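You operate a simulated robot arm through the tools that you are given. There is no shell and no other tool. Be economical: measure what you need, move in short steps, check, and stop when the job is done.

You run a simulated two-armed robot. Do the job below in one go: nothing can be reset, and whatever is moved stays where it is left.

## Task
Clean the teal hairbrush: pull the hair wad off, then comb the fluff out.
Fine: hold the hairbrush with one hand; the wad goes in the orange bin, the orange comb back where it lay. Set down upright: orange comb. What is to be rubbed or washed off counts as gone when no trace of it is left.

The check looks at the end state, three seconds after you hand in, the way a careful person would. Anything else that was tipped, shoved, dropped, spilled or broken makes it a failure.

## Robot
Two 7-joint arms with three-finger grippers on one trunk, on a base that drives. Base frame: it is fixed to the floor where the robot stands at the start and does not move with it; the origin is under the middle of the robot, x ahead of it, y to its left, z up. Lengths are in mm, angles in rad, forces in N, time in s.
The left shoulder is at the start at [86, 126, 1110], the right one opposite. With the tool pointing down near the work surface each hand reaches from about 340 to 840 mm from the robot's upright axis, wherever it stands, measured 20 degrees to its own side. Places, roughly: teal hairbrush (27x7x4 cm) [500, -200, 700]. Payload 2.94 kg a hand.
Tool frame (each hand has its own): the origin (TCP) lies between the finger pads and is the grasp point; the fingertips stand 30 mm ahead of it; z points along the fingers, y is the line along which they close. The gripper opens to 128 mm. The gripper's body begins 93 mm behind the TCP.
Orientation is told as [roll, pitch, yaw] about the base's x, y, z axes, in that order, counted from this pose: with the fingers straight down and closing along the base's y, the tool's x points along the base's -x, its y along +y and its z along -z.

## Interface
- The arms move only by the tool apply_moves. It takes "left_steps", "right_steps" or both (then of equal length, played together; a hand with none holds still); each is a list of rows, each a list of 7 numbers: the gripper command, from -1 (fully open) to 1 (shut), values between in proportion, then the shift along the tool's x, y, z in units of 50 mm (1.0 is 50 mm), then the turn, a rotation vector about the tool's x, y, z in units of 6 degrees (1.0 is 6 degrees). In form: [[grip, tx, ty, tz, rx, ry, rz], ...]. A call has 1 to 12 rows; each row shifts and turns the commanded pose from where the row before left it, along the tool's axes as they then stand. A call with a number of a shift or a turn outside -1 to 1 is refused whole. Each row takes 0.2 s and may step no farther than 50 mm and 0.15 rad from the row before; otherwise, or with a gripper value out of range, the whole call is refused. Where a pose cannot be reached the arm comes as near as it can. A force on the tool above 40 N (or 10 N above the force at the start of the call, whichever is more), or a blocked arm, ends the call early, and 0.2 s more pass. The fingers move at their own pace and stop on an object; they squeeze with about 42 N. The grip force told is the motor's: it shows also when the fingers shut on nothing. Time passes only in rows, and 0.2 s behind the last, so rows that do not move let the fingers close. The reply holds the time, the measured pose of the TCP, the force on the tool along the base axes, the opening and the grip force, in the units named above and with some noise, with the torque about the TCP (base axes, N m) and any sound that the robot's microphone picked up.
- Cameras (640 x 400 px; columns grow to the right, rows downward): "scene" is now at [201.8, -46.9, 1263]; the picture's right is [-0.61, -0.79, 0.00], its down [-0.54, 0.42, -0.73] and it looks along [0.58, -0.45, -0.68] (base axes); focal length 214 px, centre (320, 200). "left" rides on the left gripper at [69, 15, -120] in its tool frame; the picture's right is [-0.21, 0.98, 0.00], its down [-0.82, -0.18, -0.54] and it looks along [-0.53, -0.12, 0.84] (tool axes); focal length 251 px, centre (320, 200). "right" rides on the right gripper at [69, -15, -120] in its tool frame; the picture's right is [0.21, 0.98, 0.00], its down [-0.82, 0.18, -0.54] and it looks along [-0.53, 0.12, 0.84] (tool axes); focal length 251 px, centre (320, 200). There is no depth. A picture from a camera that has moved, and an enlarged one, comes with that camera's place and axes in the base frame and with its lens. The place of the scene camera against the robot may be out by one fixed shift of up to 12 mm in any direction.
- get_image(camera): a new picture of that camera. No time passes.
- slide_trunk(by): slides the trunk up (or, below 0, down) by that many mm; the arms and the scene camera ride with it, the base frame stays. It gives what a move gives, with no picture.
- steer(legs): drives the robot by 1 to 6 legs, each [ahead, left, turn to the left] in mm, mm and rad, along the robot's own axes; the way and the turn of a leg run together, so that a leg with both is an arc; at most 1500 mm and 3.142 rad a leg. The arms and the cameras ride along, it lands a little off, and it stops where it bumps. It gives what a move gives.
- aim_head(pan, tilt): turns the head with the scene camera to pan (to the left, within 1.396 rad either way) and tilt (down, from -0.506 to 1.204), counted from straight ahead of the robot. It gives what a move gives.
- close_up(camera, box): a new picture of the part [left, top, right, bottom] of that camera's present view, enlarged. No time passes.
- hand_in(): hands the job in; it is judged then, once.

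Work in short steps. Places have to be worked out from the pictures, the camera data and where the tool is seen: move nearer, look again, correct. Check each grasp and each placing, and mend what went wrong. You have 120 turns and 108 pictures in all, those below and enlarged ones among them. Open the grippers and draw the arms clear of the work before you hand the job in, unless the task says otherwise; then end with one line.

The tools are called after "Call:" as a command line: name --argument value ..., lists and objects as JSON in quotes. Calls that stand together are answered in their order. apply_moves: Moves the arms, as the interface text tells. Its arguments: {"type":"object","properties":{"left_steps":{"type":"array","items":{"type":"array","items":{"type":"number"}}},"right_steps":{"type":"array","items":{"type":"array","items":{"type":"number"}}}},"required":[]} The other tools are called the same way: slide_trunk (by) slides the trunk up or down; steer (legs) drives the base; aim_head (pan, tilt) turns the head that bears the scene camera; get_image (camera) takes a picture; close_up (camera, box) takes an enlarged picture of a part of a camera's view; hand_in () hands the job in.

At the start:

```text
t: 0.0
left_tcp_pos: [545.5, -96.7, 1115.6]
left_tcp_rot: [-0.001, 0.0, -0.001]
left_ft_force: [-0.4, 0.3, 0.0]
left_torque: [-0.02, -0.04, -0.01]
left_opening: 128.1
left_grip_force: 0.0
right_tcp_pos: [355.6, -463.8, 1069.6]
right_tcp_rot: [0.001, -0.001, 0.002]
right_ft_force: [-0.1, 0.2, 0.2]
right_torque: [-0.01, -0.03, 0.01]
right_opening: 128.0
right_grip_force: 0.1
trunk travel left (down, up): [-325.0, 222.0]
robot x, y, heading: [1.4, -3.5, -0.002]
head pan, tilt: [-0.66, 0.752]
```

scene: 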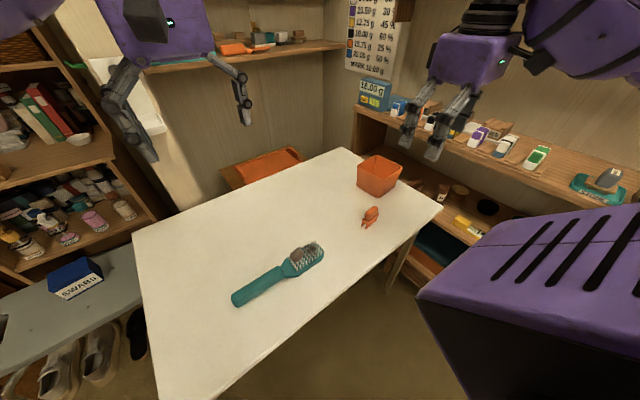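
right: 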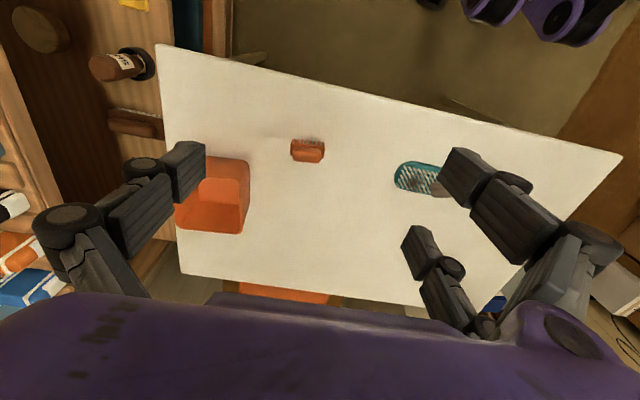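
left: 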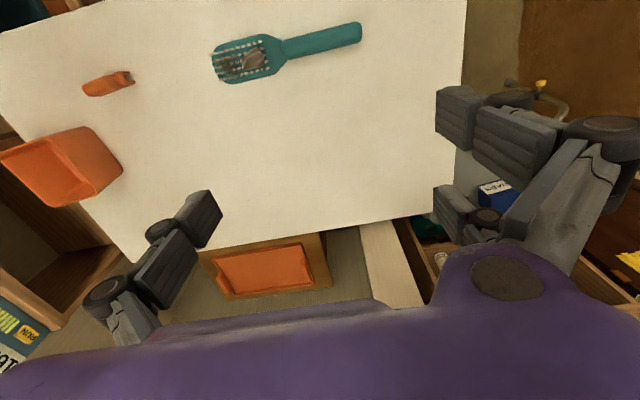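

I see the table with brush, comb and bin. I look closer at the brush, the comb and the bin.

Call:
close_up --camera "scene" --box '[220, 220, 340, 310]'

Call:
close_up --camera "scene" --box '[340, 145, 420, 235]'

Call:
close_up --camera "left" --box '[60, 10, 380, 210]'

```text
4.44 times, centred on (280, 265) of scene
camera zoom: at [201.8, -46.9, 1263.0], right [-0.61, -0.79, 0.0], down [-0.54, 0.42, -0.73], along [0.58, -0.45, -0.68], focal length 953 px, centre (498, -89)
```

zoom: 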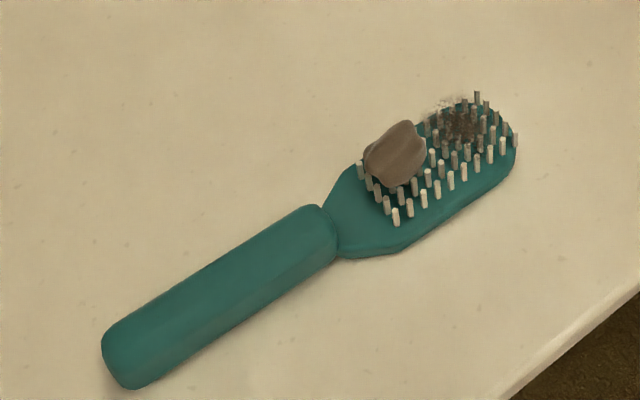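

```text
4.44 times, centred on (380, 190) of scene
camera zoom: at [201.8, -46.9, 1263.0], right [-0.61, -0.79, 0.0], down [-0.54, 0.42, -0.73], along [0.58, -0.45, -0.68], focal length 953 px, centre (53, 244)
```

zoom: 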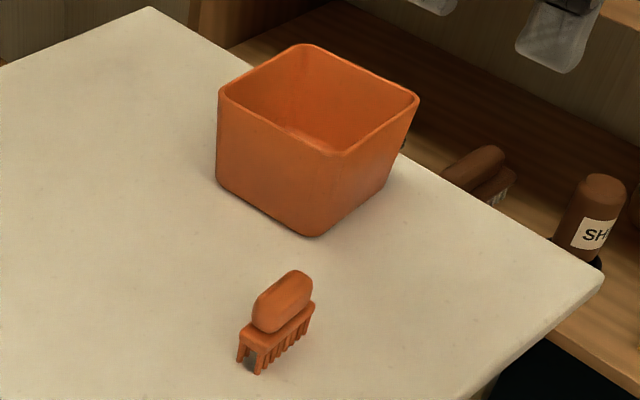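

```text
2.00 times, centred on (220, 110) of left
camera zoom: at [476.2, -80.9, 1235.1], right [0.21, 0.98, 0.0], down [0.82, -0.18, 0.54], along [0.53, -0.12, -0.84], focal length 503 px, centre (520, 380)
```

zoom: 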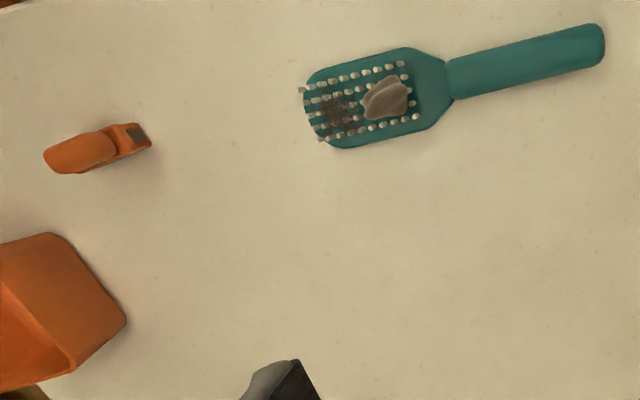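

The three views agree best when the brush sits around x≈480, y −276…−13 and z≈730, so the table is probably near 715. I turn both hands so they close along x, left above the handle and right in place.

Call:
apply_moves --left_steps '[[-1, 0.42, 0.08, 0.8, 0, 0, 0], [-1, 0.42, 0.08, 0.8, 0, 0, 0], [-1, 0.42, 0.08, 0.8, 0, 0, 0], [-1, 0, 0, 0, 0, 0, 1], [-1, 0, 0, 0, 0, 0, 1], [-1, 0, 0, 0, 0, 0, 1], [-1, 0, 0, 0, 0, 0, 1], [-1, 0, 0, 0, 0, 0, 1], [-1, 0, 0, 0, 0, 0, 1], [-1, 0, 0, 0, 0, 0, 1], [-1, 0, 0, 0, 0, 0, 1], [-1, 0, 0, 0, 0, 0, 1]]' --right_steps '[[-1, 0, 0, 0, 0, 0, -1], [-1, 0, 0, 0, 0, 0, -1], [-1, 0, 0, 0, 0, 0, -1], [-1, 0, 0, 0, 0, 0, -1], [-1, 0, 0, 0, 0, 0, -1], [-1, 0, 0, 0, 0, 0, -1], [-1, 0, 0, 0, 0, 0, -1], [-1, 0, 0, 0, 0, 0, -1], [-1, 0, 0, 0, 0, 0, -1], [-1, 0, 0, 0, 0, 0, -1], [-1, 0, 0, 0, 0, 0, -1], [-1, 0, 0, 0, 0, 0, -1]]'

Call:
apply_moves --left_steps '[[-1, 0, 0, 0, 0, 0, 1], [-1, 0, 0, 0, 0, 0, 1], [-1, 0, 0, 0, 0, 0, 1], [-1, 0, 0, 0, 0, 0, 1], [-1, 0, 0, 0, 0, 0, 1], [-1, 0, 0, 0, 0, 0, 1]]' --right_steps '[[-1, 0, 0, 0, 0, 0, -1], [-1, 0, 0, 0, 0, 0, -1], [-1, 0, 0, 0, 0, 0, -1], [-1, 0, 0, 0, 0, 0, 0], [-1, 0, 0, 0, 0, 0, 0], [-1, 0, 0, 0, 0, 0, 0]]'

Call:
get_image --camera "left"

Call:
get_image --camera "right"

```text
t: 2.6
left_tcp_pos: [480.8, -85.6, 994.5]
left_tcp_rot: [0.002, 0.001, -0.946]
left_ft_force: [-0.6, 0.5, 0.0]
left_torque: [-0.01, 0.01, 0.0]
left_opening: 127.8
left_grip_force: 0.1
right_tcp_pos: [355.2, -463.2, 1070.3]
right_tcp_rot: [0.0, 0.0, 1.26]
right_ft_force: [0.8, 0.7, -0.6]
right_torque: [-0.03, 0.04, 0.01]
right_opening: 128.0
right_grip_force: 0.1
trunk travel left (down, up): [-325.0, 222.0]
robot x, y, heading: [2.1, 0.9, 0.001]
head pan, tilt: [-0.66, 0.752]
```

```text
t: 4.0
left_tcp_pos: [481.0, -86.0, 995.8]
left_tcp_rot: [0.001, 0.0, -1.519]
left_ft_force: [0.2, -0.1, 0.7]
left_torque: [-0.02, 0.01, 0.0]
left_opening: 128.0
left_grip_force: 0.0
left hand out of reach, approached as far as the arm can: row 6
right_tcp_pos: [355.3, -462.5, 1069.4]
right_tcp_rot: [0.0, 0.0, 1.572]
right_ft_force: [-0.2, 0.5, 0.6]
right_torque: [0.01, -0.02, -0.02]
right_opening: 128.0
right_grip_force: 0.1
trunk travel left (down, up): [-325.0, 222.0]
robot x, y, heading: [0.8, -1.3, 0.005]
head pan, tilt: [-0.66, 0.752]
```

```text
101 pictures are left
camera left: at [494.0, -14.8, 1114.9], right [0.99, -0.17, 0.0], down [-0.14, -0.83, 0.54], along [-0.09, -0.53, -0.84], focal length 251 px, centre (320, 200)
```

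left: 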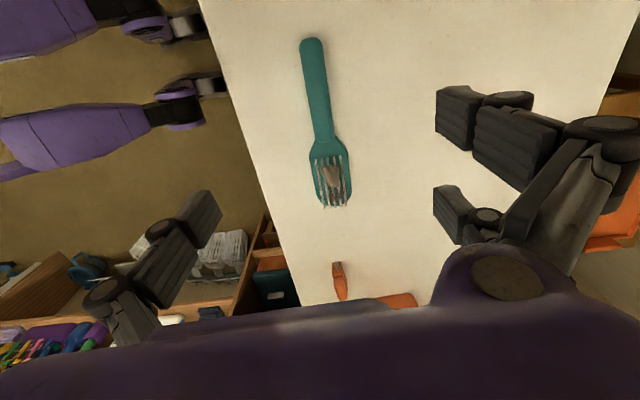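

```text
100 pictures are left
camera right: at [370.5, -533.8, 1188.4], right [-0.98, -0.22, 0.0], down [-0.18, 0.82, 0.54], along [-0.12, 0.53, -0.84], focal length 251 px, centre (320, 200)
```

right: 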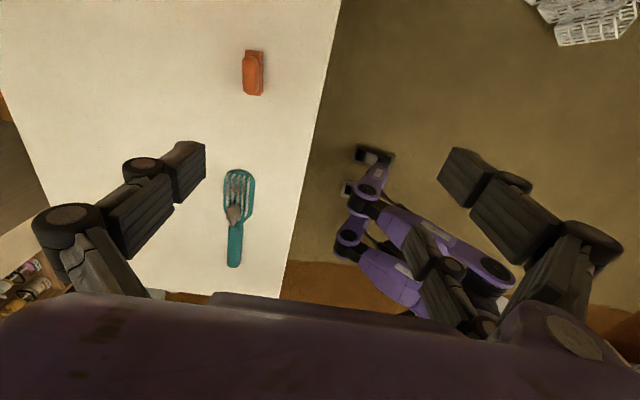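

Both hand cameras now agree: brush along y at x≈481, y from −13 to −276, top at about 730. I lower the left hand over the handle, opening narrowed a bit.

Call:
apply_moves --left_steps '[[-0.4, 0, 0, 0.9, 0, 0, 0], [-0.4, 0, 0, 0.9, 0, 0, 0], [-0.4, 0, 0, 0.9, 0, 0, 0], [-0.4, 0, 0, 0.9, 0, 0, 0], [-0.4, 0, 0, 0, 0, 0, 0]]'

Call:
get_image --camera "left"

Call:
get_image --camera "right"

```text
t: 5.2
left_tcp_pos: [481.6, -81.8, 817.2]
left_tcp_rot: [0.0, -0.002, -1.518]
left_ft_force: [-1.0, 0.1, 0.0]
left_torque: [0.03, -0.02, -0.01]
left_opening: 89.6
left_grip_force: 0.0
right_tcp_pos: [356.1, -463.1, 1069.6]
right_tcp_rot: [0.002, -0.001, 1.573]
right_ft_force: [0.6, -0.1, 0.6]
right_torque: [0.0, 0.0, 0.01]
right_opening: 128.0
right_grip_force: 0.1
trunk travel left (down, up): [-325.0, 222.0]
robot x, y, heading: [-2.3, -1.2, -0.0]
head pan, tilt: [-0.66, 0.752]
```

```text
99 pictures are left
camera left: at [493.0, -11.7, 937.2], right [0.99, -0.16, 0.0], down [-0.14, -0.83, 0.54], along [-0.09, -0.53, -0.84], focal length 251 px, centre (320, 200)
```

left: 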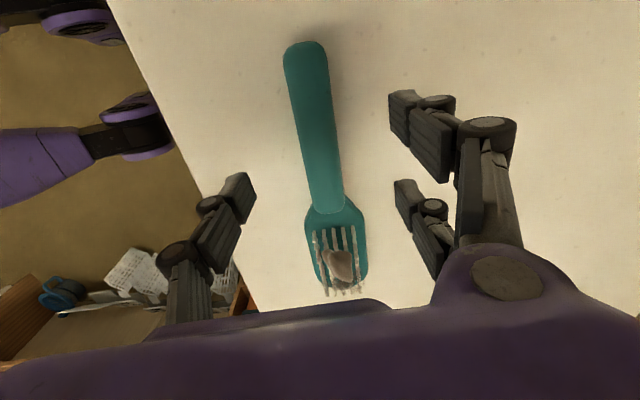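

```text
98 pictures are left
camera right: at [370.3, -533.7, 1188.6], right [-0.98, -0.22, 0.0], down [-0.18, 0.82, 0.54], along [-0.12, 0.53, -0.84], focal length 251 px, centre (320, 200)
```

right: 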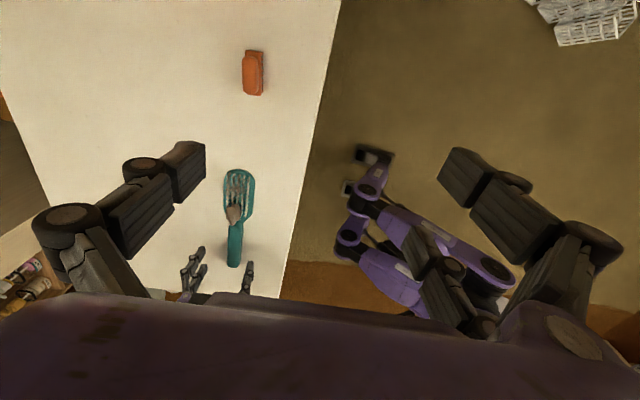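

The handle lies centred under the fingers. I go down gradually, watching force.

Call:
apply_moves --left_steps '[[-0.4, 0, 0, 0.4, 0, 0, 0], [-0.4, 0, 0, 0.3, 0, 0, 0], [-0.4, 0, 0, 0, 0, 0, 0]]'

Call:
get_image --camera "left"

Call:
close_up --camera "scene" --box '[200, 190, 340, 320]'

```text
t: 6.0
left_tcp_pos: [483.3, -84.0, 780.8]
left_tcp_rot: [0.0, 0.001, -1.519]
left_ft_force: [0.1, 0.1, 0.8]
left_torque: [-0.01, 0.01, 0.04]
left_opening: 89.7
left_grip_force: 0.0
right_tcp_pos: [355.3, -464.9, 1069.7]
right_tcp_rot: [-0.001, -0.001, 1.574]
right_ft_force: [0.4, -0.2, 1.3]
right_torque: [0.05, 0.04, -0.04]
right_opening: 128.4
right_grip_force: 0.2
trunk travel left (down, up): [-325.0, 222.0]
robot x, y, heading: [0.4, -1.2, 0.001]
head pan, tilt: [-0.66, 0.752]
```

```text
97 pictures are left
camera left: at [494.5, -13.2, 900.3], right [0.99, -0.16, 0.0], down [-0.14, -0.83, 0.54], along [-0.09, -0.53, -0.84], focal length 251 px, centre (320, 200)
```

left: 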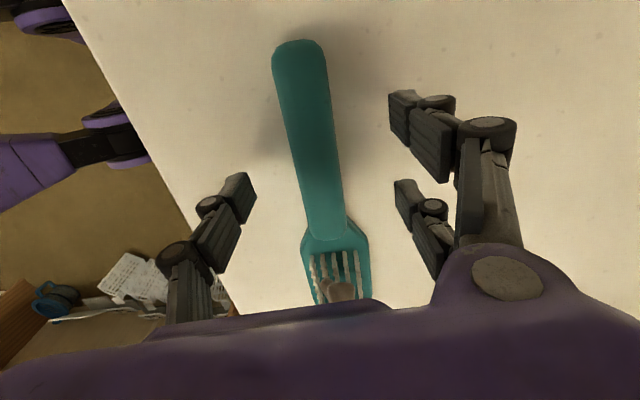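

```text
3.08 times, centred on (270, 255) of scene
camera zoom: at [201.7, -46.9, 1263.0], right [-0.61, -0.79, 0.0], down [-0.54, 0.42, -0.73], along [0.58, -0.45, -0.68], focal length 660 px, centre (474, 31)
```

zoom: 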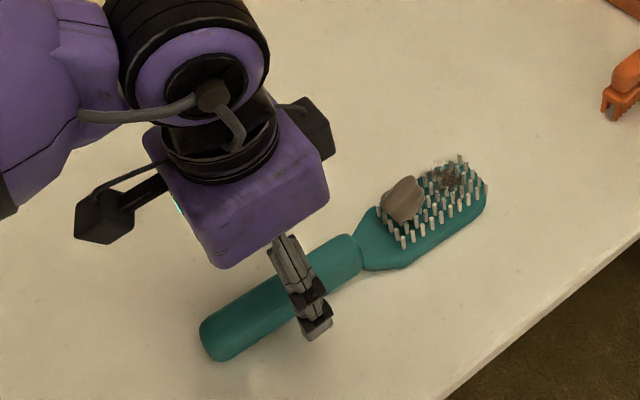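

Still clear; I descend another 25 mm in small steps.

Call:
apply_moves --left_steps '[[-0.4, 0, 0, 0.15, 0, 0, 0], [-0.4, 0, 0, 0.15, 0, 0, 0], [-0.4, 0, 0, 0.1, 0, 0, 0], [-0.4, 0, 0, 0.1, 0, 0, 0], [-0.4, 0, 0, 0, 0, 0, 0]]'

Call:
close_up --camera "scene" --box '[200, 190, 340, 320]'

```text
t: 7.2
left_tcp_pos: [482.9, -83.0, 755.4]
left_tcp_rot: [0.0, 0.001, -1.519]
left_ft_force: [0.3, 0.9, -0.3]
left_torque: [0.01, 0.01, -0.03]
left_opening: 89.6
left_grip_force: 0.0
right_tcp_pos: [355.2, -463.7, 1069.5]
right_tcp_rot: [0.0, 0.0, 1.571]
right_ft_force: [0.1, -0.7, 0.2]
right_torque: [0.01, 0.01, -0.01]
right_opening: 128.1
right_grip_force: 0.1
trunk travel left (down, up): [-325.0, 222.0]
robot x, y, heading: [1.3, 0.0, -0.002]
head pan, tilt: [-0.66, 0.752]
```

```text
3.08 times, centred on (270, 255) of scene
camera zoom: at [201.8, -46.8, 1263.0], right [-0.61, -0.79, 0.0], down [-0.54, 0.42, -0.73], along [0.58, -0.45, -0.68], focal length 660 px, centre (474, 31)
```

zoom: 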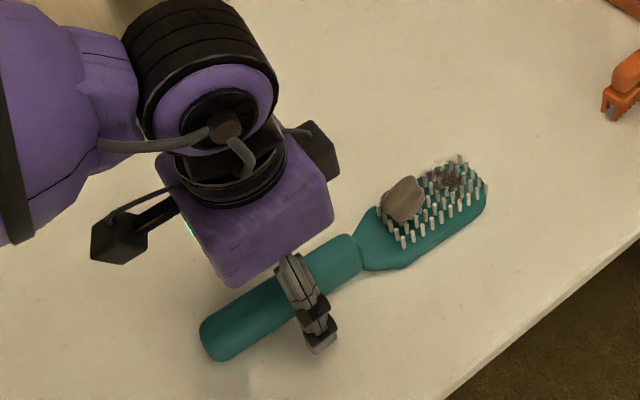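

No contact yet; I keep lowering in 4 mm rows until the table is felt or I reach handle depth.

Call:
apply_moves --left_steps '[[-0.4, 0, 0, 0.08, 0, 0, 0], [-0.4, 0, 0, 0.08, 0, 0, 0], [-0.4, 0, 0, 0.08, 0, 0, 0], [-0.4, 0, 0, 0, 0, 0, 0]]'

Call:
close_up --camera "scene" --box '[200, 190, 340, 320]'

Call:
get_image --camera "left"

```text
t: 8.2
left_tcp_pos: [482.6, -84.3, 744.2]
left_tcp_rot: [0.001, -0.001, -1.519]
left_ft_force: [0.3, -0.4, -0.6]
left_torque: [0.03, -0.03, -0.01]
left_opening: 89.5
left_grip_force: 0.0
right_tcp_pos: [355.8, -463.6, 1070.1]
right_tcp_rot: [0.0, -0.001, 1.572]
right_ft_force: [0.9, 0.2, 0.5]
right_torque: [-0.01, 0.02, 0.04]
right_opening: 127.9
right_grip_force: 0.1
trunk travel left (down, up): [-325.0, 222.0]
robot x, y, heading: [1.7, -1.2, -0.005]
head pan, tilt: [-0.66, 0.752]
```

```text
3.08 times, centred on (270, 255) of scene
camera zoom: at [201.8, -46.8, 1263.0], right [-0.61, -0.79, 0.0], down [-0.54, 0.42, -0.73], along [0.58, -0.45, -0.68], focal length 660 px, centre (474, 31)
```

zoom: 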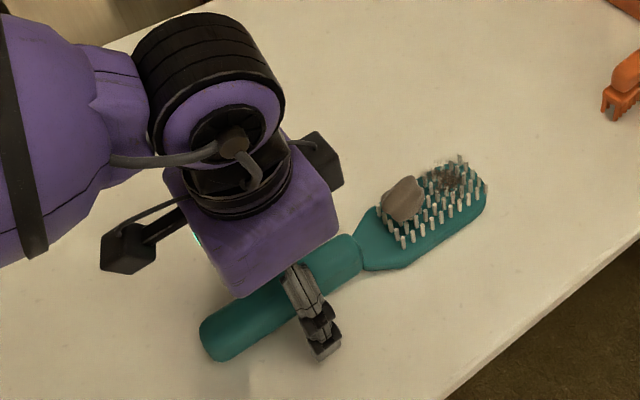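

```text
93 pictures are left
camera left: at [493.5, -13.7, 863.7], right [0.99, -0.16, 0.0], down [-0.14, -0.83, 0.54], along [-0.09, -0.53, -0.84], focal length 251 px, centre (320, 200)
```

left: 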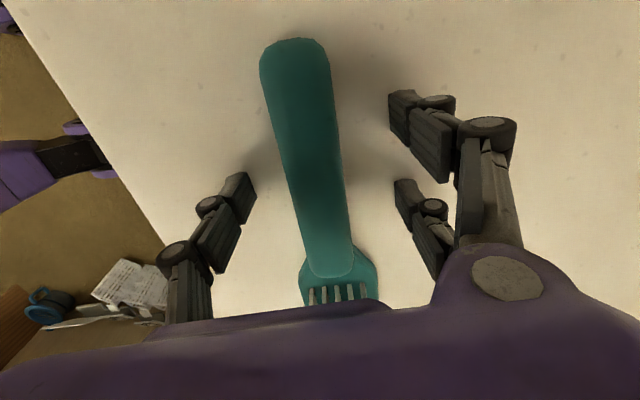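

Handle top works out to z≈750, so the fingers now straddle it. I check centring with an enlarged view.

Call:
close_up --camera "left" --box '[220, 30, 420, 300]'

```text
1.48 times, centred on (320, 165) of left
camera zoom: at [493.5, -13.7, 863.7], right [0.99, -0.16, 0.0], down [-0.14, -0.83, 0.54], along [-0.09, -0.53, -0.84], focal length 372 px, centre (320, 252)
```

zoom: 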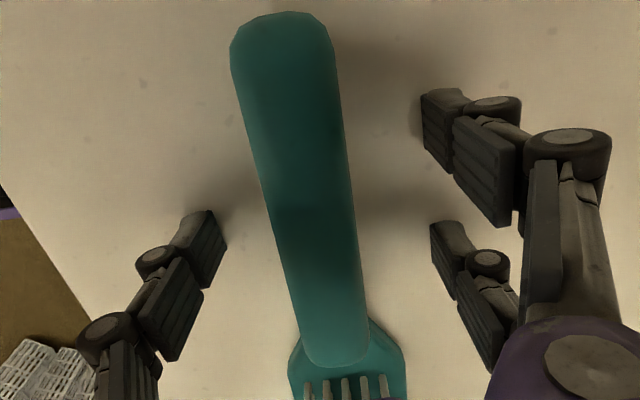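

The handle sits about 5 mm to the −x side of the finger midline. I shift the hand over and close on it.

Call:
apply_moves --left_steps '[[-0.4, 0, -0.1, 0, 0, 0, 0], [-0.1, 0, 0, 0, 0, 0, 0], [0.2, 0, 0, 0, 0, 0, 0], [0.3, 0, 0, 0, 0, 0, 0]]'

Call:
close_up --camera "left" --box '[220, 30, 420, 300]'

```text
t: 9.0
left_tcp_pos: [476.2, -88.0, 749.3]
left_tcp_rot: [0.0, -0.009, -1.523]
left_ft_force: [-5.0, 2.1, 24.9]
left_torque: [0.47, 0.03, -0.13]
left_opening: 29.6
left_grip_force: 22.7
right_tcp_pos: [355.7, -462.3, 1071.2]
right_tcp_rot: [0.0, -0.001, 1.572]
right_ft_force: [0.2, -0.9, -1.2]
right_torque: [-0.02, 0.02, 0.04]
right_opening: 127.8
right_grip_force: 0.0
trunk travel left (down, up): [-325.0, 222.0]
robot x, y, heading: [-3.3, 3.3, 0.0]
head pan, tilt: [-0.66, 0.752]
stopped in row 4 (left hand): the force on the tool passed its limit at 44 N (the readings are from after the stop); the commanded pose is now the measured one
```

```text
1.48 times, centred on (320, 165) of left
camera zoom: at [487.3, -16.6, 868.6], right [0.99, -0.17, 0.0], down [-0.14, -0.82, 0.55], along [-0.09, -0.54, -0.84], focal length 372 px, centre (320, 252)
```

zoom: 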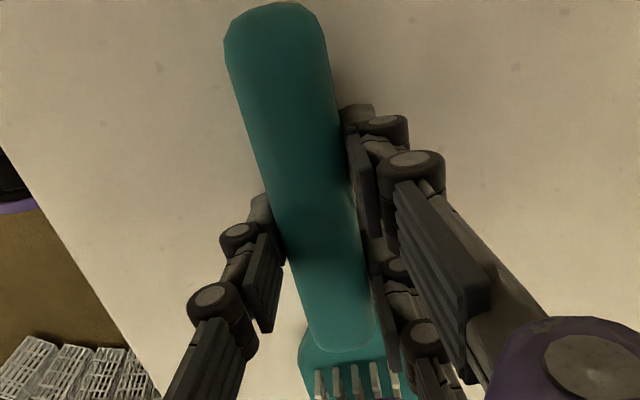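

Gripped (29.6 mm opening) but the fingertips reached the table while closing (table ≈717). I ease up 3 mm and squeeze fully.

Call:
apply_moves --left_steps '[[0.55, 0, 0, -0.06, 0, 0, 0], [1, 0, 0, 0, 0, 0, 0], [1, 0, 0, 0, 0, 0, 0]]'

Call:
close_up --camera "scene" --box '[200, 190, 340, 320]'

```text
t: 9.8
left_tcp_pos: [476.0, -86.9, 748.8]
left_tcp_rot: [0.001, -0.006, -1.521]
left_ft_force: [1.1, -1.2, 2.6]
left_torque: [-0.48, -0.11, -0.02]
left_opening: 29.0
left_grip_force: 41.9
right_tcp_pos: [356.5, -463.4, 1069.5]
right_tcp_rot: [-0.001, 0.002, 1.573]
right_ft_force: [-0.3, -0.1, 0.3]
right_torque: [-0.02, -0.02, 0.02]
right_opening: 128.0
right_grip_force: 0.1
trunk travel left (down, up): [-325.0, 222.0]
robot x, y, heading: [-0.2, -0.8, -0.005]
head pan, tilt: [-0.66, 0.752]
```

```text
3.08 times, centred on (270, 255) of scene
camera zoom: at [201.5, -46.8, 1263.0], right [-0.61, -0.79, 0.0], down [-0.54, 0.42, -0.73], along [0.58, -0.45, -0.68], focal length 660 px, centre (474, 31)
```

zoom: 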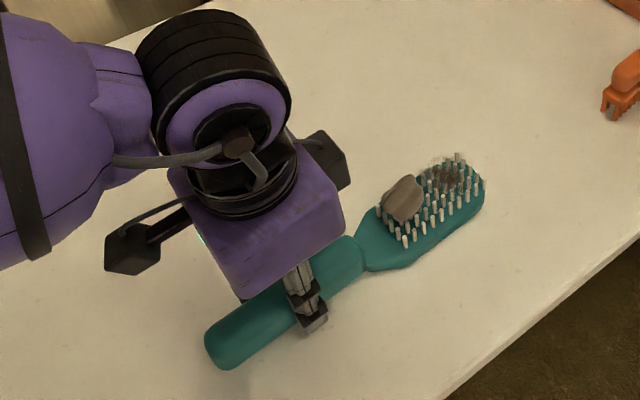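

The brush is held and barely shifted. Now I bring the right hand above the wad at a safe height.

Call:
apply_moves --right_steps '[[-1, -0.68, -0.354, 0.43, 0, 0, 0], [-1, -0.68, -0.354, 0.43, 0, 0, 0], [-1, -0.68, -0.354, 0.43, 0, 0, 0], [-1, -0.68, -0.354, 0.43, 0, 0, 0], [-1, -0.68, -0.354, 0.43, 0, 0, 0], [-1, -0.68, -0.354, 0.43, 0, 0, 0], [-1, -0.68, -0.354, 0.43, 0, 0, 0]]'

Call:
get_image --camera "right"

Call:
get_image --camera "scene"

```text
t: 11.4
left_tcp_pos: [475.3, -87.8, 749.5]
left_tcp_rot: [0.001, -0.006, -1.52]
left_ft_force: [-0.7, 0.8, -0.7]
left_torque: [0.03, 0.01, -0.02]
left_opening: 29.2
left_grip_force: 41.8
right_tcp_pos: [481.5, -225.1, 916.6]
right_tcp_rot: [0.001, 0.001, 1.57]
right_ft_force: [0.9, -0.1, 0.7]
right_torque: [0.01, 0.05, -0.02]
right_opening: 128.0
right_grip_force: 0.1
trunk travel left (down, up): [-325.0, 222.0]
robot x, y, heading: [-1.7, 2.4, 0.004]
head pan, tilt: [-0.66, 0.752]
```

```text
89 pictures are left
camera right: at [496.1, -295.1, 1034.9], right [-0.98, -0.21, 0.0], down [-0.18, 0.82, 0.54], along [-0.12, 0.53, -0.84], focal length 251 px, centre (320, 200)
```

right: 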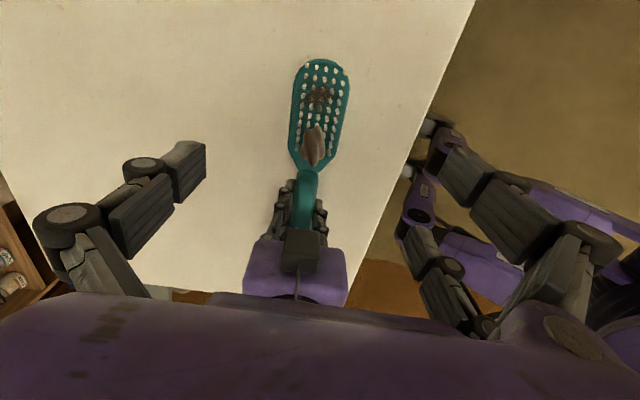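

```text
88 pictures are left
camera scene: at [194.9, -55.5, 1264.6], right [-0.72, -0.69, 0.0], down [-0.46, 0.48, -0.74], along [0.51, -0.54, -0.67], focal length 214 px, centre (320, 200)
```

scene: 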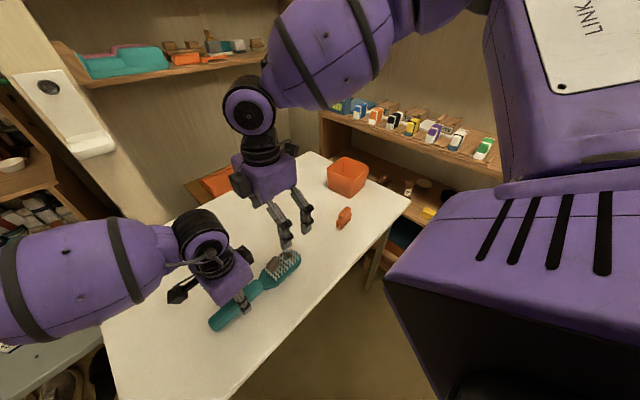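

Wad is near [480, −192, 755]. To keep clear of the left hand I tilt the right hand 24° so its body leans to −y, then come down to about 60 mm above it.

Call:
apply_moves --right_steps '[[-0.5, 0, 0, 0, 0, -1, 0], [-0.5, 0, 0, 0, 0, -1, 0], [-0.5, 0, 0, 0, 0, -1, 0], [-0.5, 0, 0, 0, 0, -1, 0], [-0.5, 0.28, 0, 0.64, 0, 0, 0], [-0.5, 0.28, 0, 0.64, 0, 0, 0], [-0.5, 0, 0, 0, 0, 0, 0]]'

Call:
get_image --camera "right"

Call:
close_up --camera "scene" --box '[200, 180, 340, 340]'

```text
t: 13.0
left_tcp_pos: [475.4, -87.1, 751.7]
left_tcp_rot: [0.001, -0.005, -1.521]
left_ft_force: [0.2, -0.5, -0.6]
left_torque: [0.04, 0.01, 0.02]
left_opening: 29.0
left_grip_force: 42.0
right_tcp_pos: [478.8, -223.3, 845.5]
right_tcp_rot: [0.0, -0.419, 1.573]
right_ft_force: [0.0, -0.6, -0.3]
right_torque: [-0.04, 0.0, 0.02]
right_opening: 96.1
right_grip_force: 0.1
trunk travel left (down, up): [-325.0, 222.0]
robot x, y, heading: [0.6, 0.4, -0.0]
head pan, tilt: [-0.66, 0.752]
```

```text
87 pictures are left
camera right: at [493.9, -337.0, 927.1], right [-0.98, -0.2, -0.09], down [-0.18, 0.53, 0.83], along [-0.12, 0.82, -0.55], focal length 251 px, centre (320, 200)
```

right: 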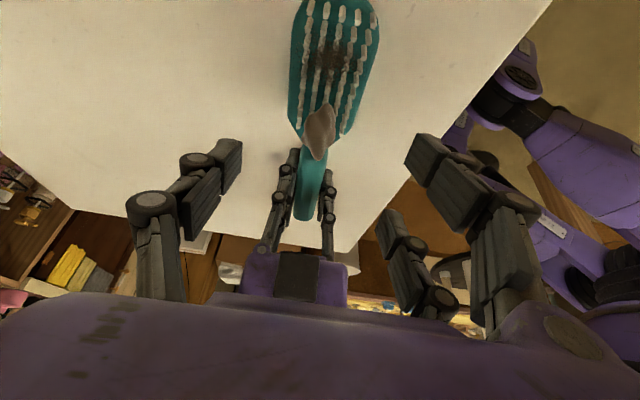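

```text
2.50 times, centred on (270, 260) of scene
camera zoom: at [201.4, -46.8, 1263.0], right [-0.61, -0.79, 0.0], down [-0.54, 0.42, -0.73], along [0.58, -0.45, -0.68], focal length 536 px, centre (445, 50)
```

zoom: 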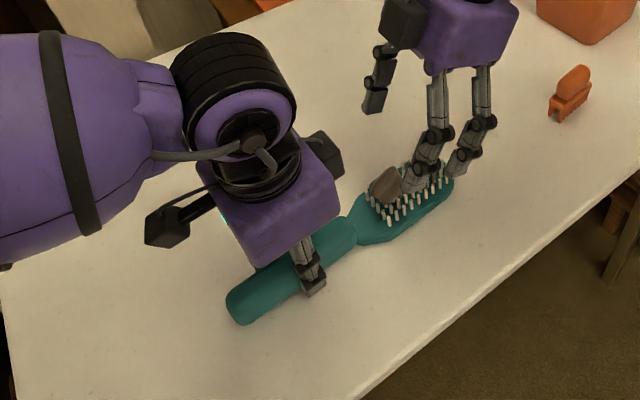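

The gripper is visibly a three-finger type. The tilt gives good clearance; I descend along the fingers toward the wad by about 50 mm and narrow the opening.

Call:
apply_moves --right_steps '[[-0.2, 0.02, 0, 0.5, 0, 0, 0], [-0.2, 0.02, 0, 0.5, 0, 0, 0], [-0.2, 0, 0, 0, 0, 0, 0]]'

Call:
close_up --camera "right" --box '[200, 40, 460, 260]'

Call:
close_up --camera "scene" --box '[250, 210, 320, 300]'

Call:
get_image --camera "left"

```text
t: 13.8
left_tcp_pos: [476.2, -87.1, 750.3]
left_tcp_rot: [-0.001, -0.004, -1.522]
left_ft_force: [-0.8, 0.5, 0.1]
left_torque: [0.07, -0.01, -0.01]
left_opening: 29.1
left_grip_force: 42.5
right_tcp_pos: [477.7, -208.7, 800.7]
right_tcp_rot: [0.0, -0.42, 1.572]
right_ft_force: [0.4, -0.4, 0.3]
right_torque: [-0.01, -0.03, -0.03]
right_opening: 77.0
right_grip_force: 0.0
trunk travel left (down, up): [-325.0, 222.0]
robot x, y, heading: [-2.4, -0.2, -0.001]
head pan, tilt: [-0.66, 0.752]
```

```text
1.82 times, centred on (330, 150) of right
camera zoom: at [492.3, -319.9, 880.1], right [-0.98, -0.2, -0.09], down [-0.18, 0.53, 0.83], along [-0.12, 0.82, -0.55], focal length 457 px, centre (302, 291)
```

zoom: 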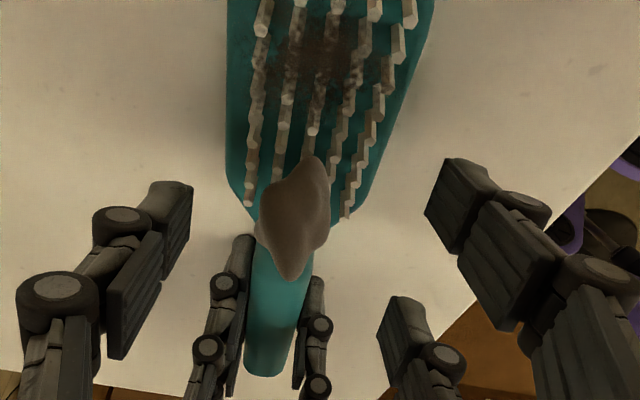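

```text
4.44 times, centred on (285, 255) of scene
camera zoom: at [201.4, -46.9, 1263.0], right [-0.61, -0.79, 0.0], down [-0.54, 0.42, -0.73], along [0.58, -0.45, -0.68], focal length 953 px, centre (476, -44)
```

zoom: 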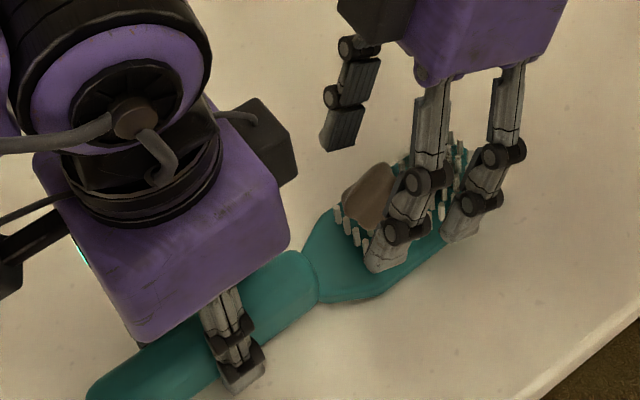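

```text
83 pictures are left
camera left: at [487.3, -16.4, 869.3], right [0.99, -0.17, 0.0], down [-0.14, -0.83, 0.54], along [-0.09, -0.54, -0.84], focal length 251 px, centre (320, 200)
```

left: 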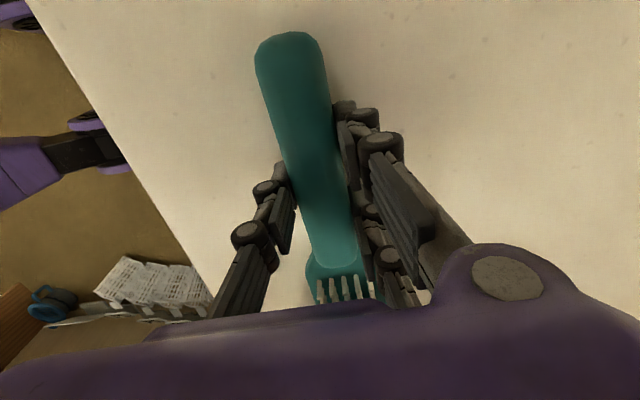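

From three views the wad centre is at about [480, −197, 768], already between the fingers. I lower ~8 mm and close gently.

Call:
apply_moves --right_steps '[[-0.2, 0.08, -0.04, 0.16, 0, 0, 0], [0.1, 0, 0, 0, 0, 0, 0], [0.4, 0, 0, 0, 0, 0, 0], [0.6, 0, 0, 0, 0, 0, 0], [0.8, 0, 0, 0, 0, 0, 0], [1, 0, 0, 0, 0, 0, 0]]'

Call:
close_up --camera "right" --box '[200, 40, 460, 260]'

Call:
close_up --camera "scene" --box '[250, 210, 320, 300]'

```text
t: 15.2
left_tcp_pos: [475.2, -87.3, 750.4]
left_tcp_rot: [-0.002, -0.005, -1.522]
left_ft_force: [0.5, 0.7, 0.3]
left_torque: [-0.01, -0.02, 0.0]
left_opening: 29.0
left_grip_force: 41.7
right_tcp_pos: [479.1, -207.5, 793.1]
right_tcp_rot: [-0.001, -0.418, 1.574]
right_ft_force: [-0.8, 0.0, -0.6]
right_torque: [-0.02, 0.0, 0.03]
right_opening: 22.7
right_grip_force: 42.1
trunk travel left (down, up): [-325.0, 222.0]
robot x, y, heading: [-0.8, 2.0, 0.002]
head pan, tilt: [-0.66, 0.752]
```

```text
1.82 times, centred on (330, 150) of right
camera zoom: at [495.2, -320.5, 872.5], right [-0.98, -0.2, -0.09], down [-0.18, 0.53, 0.83], along [-0.12, 0.82, -0.55], focal length 457 px, centre (302, 291)
```

zoom: 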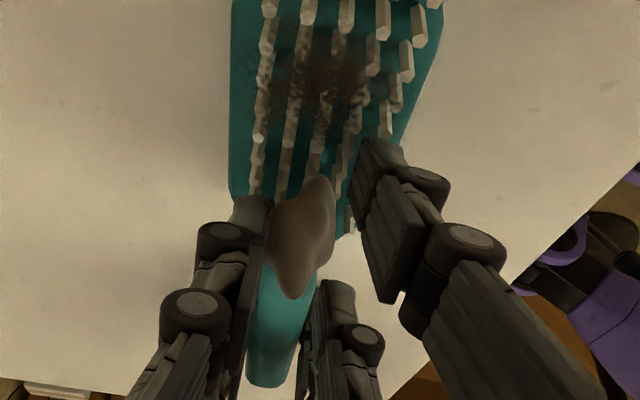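

```text
4.44 times, centred on (285, 255) of scene
camera zoom: at [201.7, -46.8, 1263.0], right [-0.61, -0.79, 0.0], down [-0.54, 0.42, -0.73], along [0.58, -0.45, -0.68], focal length 953 px, centre (476, -44)
```

zoom: 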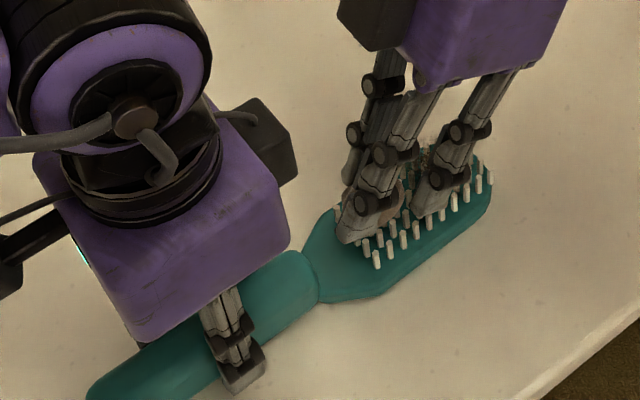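

The grip holds at 22.7 mm opening with 42 N: the wad is between the fingers. I pull it slowly straight up.

Call:
apply_moves --right_steps '[[1, -0.08, 0, -0.18, 0, 0, 0], [1, -0.08, 0, -0.18, 0, 0, 0], [1, -0.08, 0, -0.18, 0, 0, 0], [1, -0.12, 0, -0.27, 0, 0, 0], [1, -0.12, 0, -0.27, 0, 0, 0], [1, -0.12, 0, -0.27, 0, 0, 0]]'

Call:
close_up --camera "right" --box '[200, 0, 460, 260]'

Call:
close_up --camera "scene" --box '[230, 180, 340, 300]'

```text
t: 16.6
left_tcp_pos: [475.4, -87.6, 750.8]
left_tcp_rot: [0.0, -0.004, -1.522]
left_ft_force: [0.1, 0.7, -0.3]
left_torque: [0.06, -0.01, 0.01]
left_opening: 29.2
left_grip_force: 41.9
right_tcp_pos: [479.5, -207.2, 867.1]
right_tcp_rot: [0.002, -0.418, 1.572]
right_ft_force: [0.0, -0.9, 0.0]
right_torque: [0.02, 0.0, -0.03]
right_opening: 22.3
right_grip_force: 42.0
trunk travel left (down, up): [-325.0, 222.0]
robot x, y, heading: [1.0, 1.6, 0.001]
head pan, tilt: [-0.66, 0.752]
```

```text
1.54 times, centred on (330, 130) of right
camera zoom: at [495.0, -319.8, 947.9], right [-0.98, -0.2, -0.09], down [-0.18, 0.53, 0.83], along [-0.12, 0.82, -0.55], focal length 387 px, centre (305, 308)
```

zoom: 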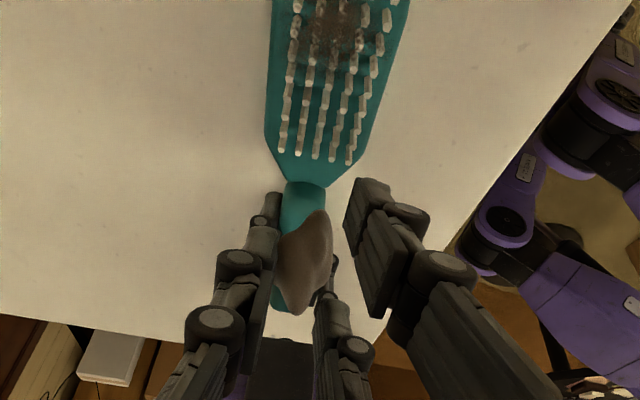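

```text
3.33 times, centred on (285, 240) of scene
camera zoom: at [201.4, -46.8, 1263.0], right [-0.61, -0.79, 0.0], down [-0.54, 0.42, -0.73], along [0.58, -0.45, -0.68], focal length 715 px, centre (437, 67)
```

zoom: 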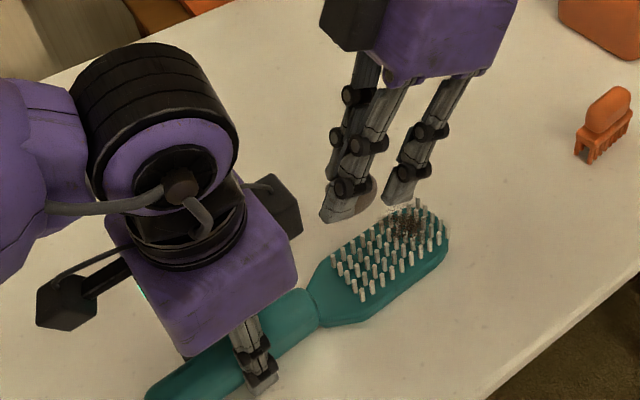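

The wad came off cleanly. I lift further, straighten the hand and carry it toward the bin (estimated around [585, −625]).

Call:
apply_moves --right_steps '[[1, -0.36, 0, -0.82, 0, 0, 0], [1, -0.36, 0, -0.82, 0, 0, 0], [1, 0, 0, 0, 0, 1, 0], [1, 0, 0, 0, 0, 1, 0], [1, 0, 0, 0, 0, 1, 0], [1, 0, 0, 0, 0, 1, 0], [1, 0.9, -0.2, 0, 0, 0, 0], [1, 0.9, -0.2, 0, 0, 0, 0], [1, 0.9, -0.2, 0, 0, 0, 0], [1, 0.9, -0.2, 0, 0, 0, 0], [1, 0.9, -0.2, 0, 0, 0, 0]]'

Call:
get_image --camera "scene"

Call:
get_image --camera "right"

```text
t: 19.0
left_tcp_pos: [475.8, -87.8, 750.1]
left_tcp_rot: [-0.002, -0.004, -1.522]
left_ft_force: [-0.8, 0.3, 0.3]
left_torque: [0.1, 0.0, 0.04]
left_opening: 29.2
left_grip_force: 42.2
right_tcp_pos: [530.1, -432.4, 957.4]
right_tcp_rot: [0.0, -0.001, 1.573]
right_ft_force: [0.2, -0.1, 0.0]
right_torque: [0.06, 0.01, -0.03]
right_opening: 22.6
right_grip_force: 42.3
trunk travel left (down, up): [-325.0, 222.0]
robot x, y, heading: [-0.7, -1.8, -0.001]
head pan, tilt: [-0.66, 0.752]
```

```text
78 pictures are left
camera scene: at [189.4, -59.4, 1261.3], right [-0.76, -0.65, 0.0], down [-0.45, 0.53, -0.72], along [0.46, -0.55, -0.7], focal length 214 px, centre (320, 200)
```

scene: 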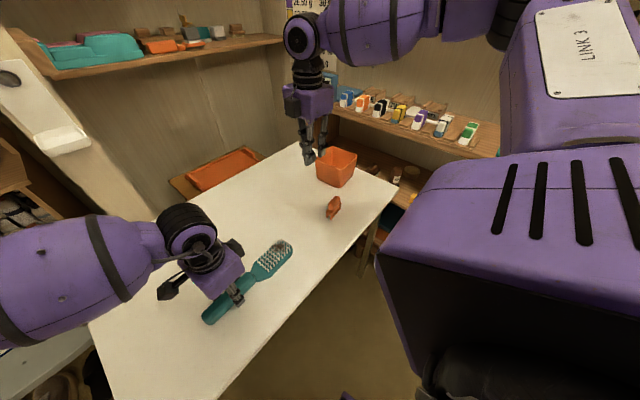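

```text
77 pictures are left
camera right: at [545.5, -502.4, 1074.6], right [-0.98, -0.22, 0.0], down [-0.18, 0.82, 0.54], along [-0.12, 0.53, -0.84], focal length 251 px, centre (320, 200)
```

right: 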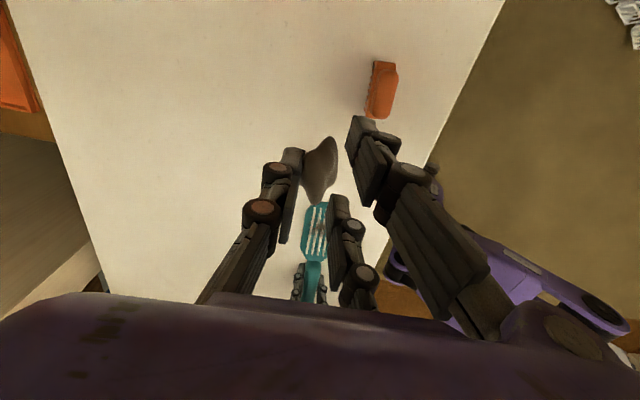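

The wad is in hand. Before crossing to the bin I check what stands near it on the right.

Call:
close_up --camera "scene" --box '[260, 60, 480, 240]'

Call:
aim_head --pan -0.9 --tilt 0.6

Call:
get_image --camera "scene"

```text
2.22 times, centred on (370, 150) of scene
camera zoom: at [189.4, -59.4, 1261.3], right [-0.76, -0.65, 0.0], down [-0.45, 0.53, -0.72], along [0.46, -0.55, -0.7], focal length 477 px, centre (209, 311)
```

zoom: 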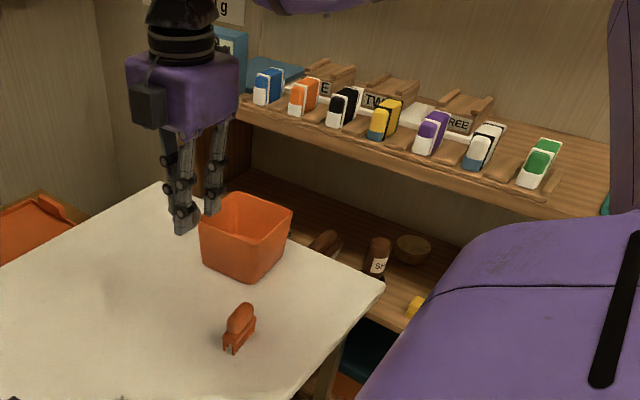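

```text
t: 19.8
left_tcp_pos: [477.1, -87.6, 750.6]
left_tcp_rot: [0.001, -0.003, -1.522]
left_ft_force: [1.0, -0.4, -0.4]
left_torque: [0.05, -0.01, -0.01]
left_opening: 29.2
left_grip_force: 42.2
right_tcp_pos: [530.5, -431.5, 955.9]
right_tcp_rot: [0.001, 0.0, 1.572]
right_ft_force: [0.0, -0.2, -0.1]
right_torque: [-0.02, 0.01, 0.02]
right_opening: 22.2
right_grip_force: 41.8
trunk travel left (down, up): [-325.0, 222.0]
robot x, y, heading: [1.5, 0.3, -0.001]
head pan, tilt: [-0.901, 0.6]
```

```text
75 pictures are left
camera scene: at [191.2, -65.3, 1276.0], right [-0.78, -0.62, 0.0], down [-0.35, 0.44, -0.82], along [0.51, -0.65, -0.57], focal length 214 px, centre (320, 200)
```

scene: 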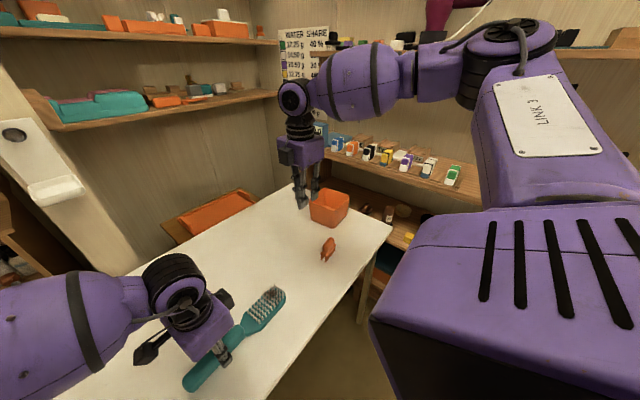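

There's a shelf behind the bin, so I tilt the hand with its body leaning back toward +y, then move over the bin.

Call:
apply_moves --right_steps '[[1, 0, 0, 0, 0, 1, 0], [1, 0, 0, 0, 0, 1, 0], [1, 0, 0, 0, 0, 1, 0], [1, 0, 0, 0, 0, 1, 0], [1, 0.607, -0.22, 0.388, 0, 0, 0], [1, 0.607, -0.22, 0.388, 0, 0, 0], [1, 0.607, -0.22, 0.388, 0, 0, 0], [1, 0.607, -0.22, 0.388, 0, 0, 0], [1, 0.607, -0.22, 0.388, 0, 0, 0]]'

Call:
get_image --camera "right"

Call:
close_up --camera "scene" --box '[260, 120, 420, 260]'

```text
t: 21.8
left_tcp_pos: [476.9, -87.1, 749.7]
left_tcp_rot: [0.0, -0.003, -1.522]
left_ft_force: [-0.3, -0.4, -0.4]
left_torque: [0.06, 0.0, -0.01]
left_opening: 29.2
left_grip_force: 41.9
right_tcp_pos: [582.9, -609.0, 927.7]
right_tcp_rot: [-0.001, 0.416, 1.573]
right_ft_force: [-0.3, -0.1, 0.2]
right_torque: [0.03, -0.01, 0.01]
right_opening: 22.3
right_grip_force: 42.3
trunk travel left (down, up): [-325.0, 222.0]
robot x, y, heading: [1.1, -0.2, -0.001]
head pan, tilt: [-0.901, 0.6]
```

```text
74 pictures are left
camera right: at [598.3, -624.7, 1064.2], right [-0.98, -0.2, 0.09], down [-0.18, 0.97, 0.16], along [-0.12, 0.14, -0.98], focal length 251 px, centre (320, 200)
```

right: 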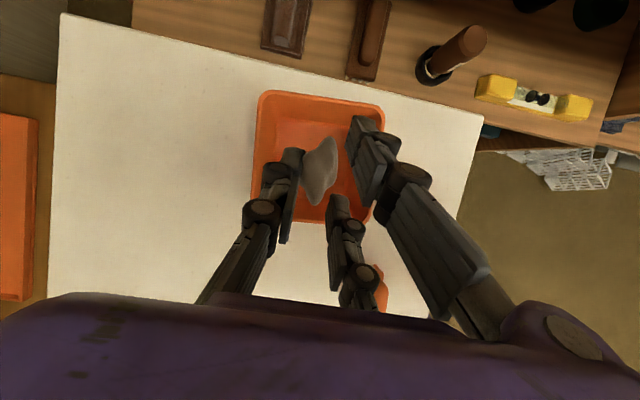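

```text
2.86 times, centred on (340, 190) of scene
camera zoom: at [191.4, -66.0, 1275.9], right [-0.78, -0.62, 0.0], down [-0.35, 0.44, -0.82], along [0.51, -0.65, -0.57], focal length 613 px, centre (263, 229)
```

zoom: 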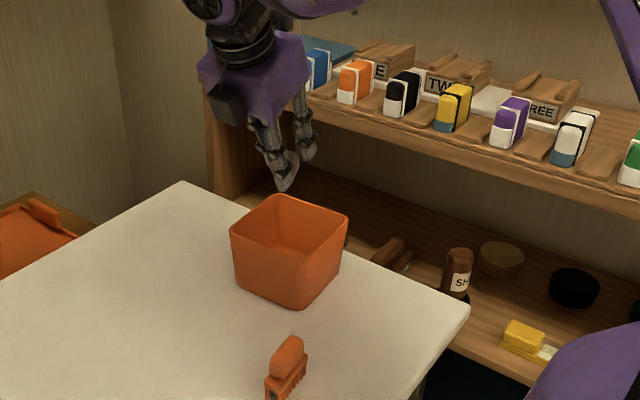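

The camera looks right into the bin: rim centre ≈[578, −631]. I lower 65 mm and release.

Call:
apply_moves --right_steps '[[1, -0.1, 0.033, 0.43, 0, 0, 0], [1, -0.1, 0.033, 0.43, 0, 0, 0], [1, -0.1, 0.033, 0.43, 0, 0, 0], [1, 0, 0, 0, 0, 0, 0], [0.5, 0, 0, 0, 0, 0, 0], [0.2, 0, 0, 0, 0, 0, 0], [0.2, 0, 0, 0, 0, 0, 0]]'

Call:
get_image --camera "right"

```text
t: 23.4
left_tcp_pos: [476.4, -87.6, 750.5]
left_tcp_rot: [0.001, -0.005, -1.521]
left_ft_force: [-0.3, 0.7, -0.5]
left_torque: [0.03, 0.02, -0.01]
left_opening: 29.1
left_grip_force: 42.5
right_tcp_pos: [579.9, -620.5, 863.0]
right_tcp_rot: [0.0, 0.419, 1.572]
right_ft_force: [-0.4, -0.1, -0.3]
right_torque: [0.02, 0.01, 0.0]
right_opening: 51.2
right_grip_force: 0.1
trunk travel left (down, up): [-325.0, 222.0]
robot x, y, heading: [-0.6, -0.4, -0.003]
head pan, tilt: [-0.901, 0.6]
```

```text
72 pictures are left
camera right: at [595.1, -635.7, 1000.2], right [-0.98, -0.2, 0.09], down [-0.18, 0.97, 0.16], along [-0.12, 0.14, -0.98], focal length 251 px, centre (320, 200)
```

right: 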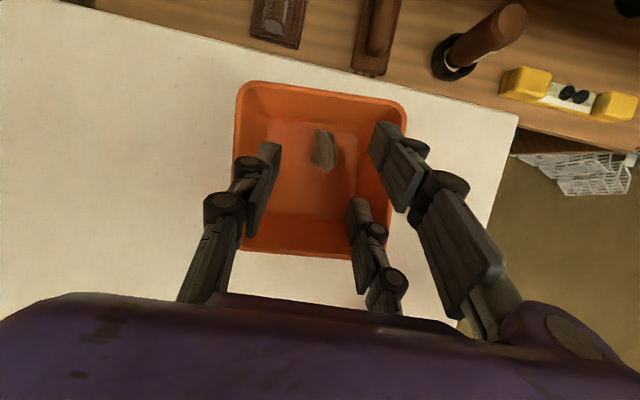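

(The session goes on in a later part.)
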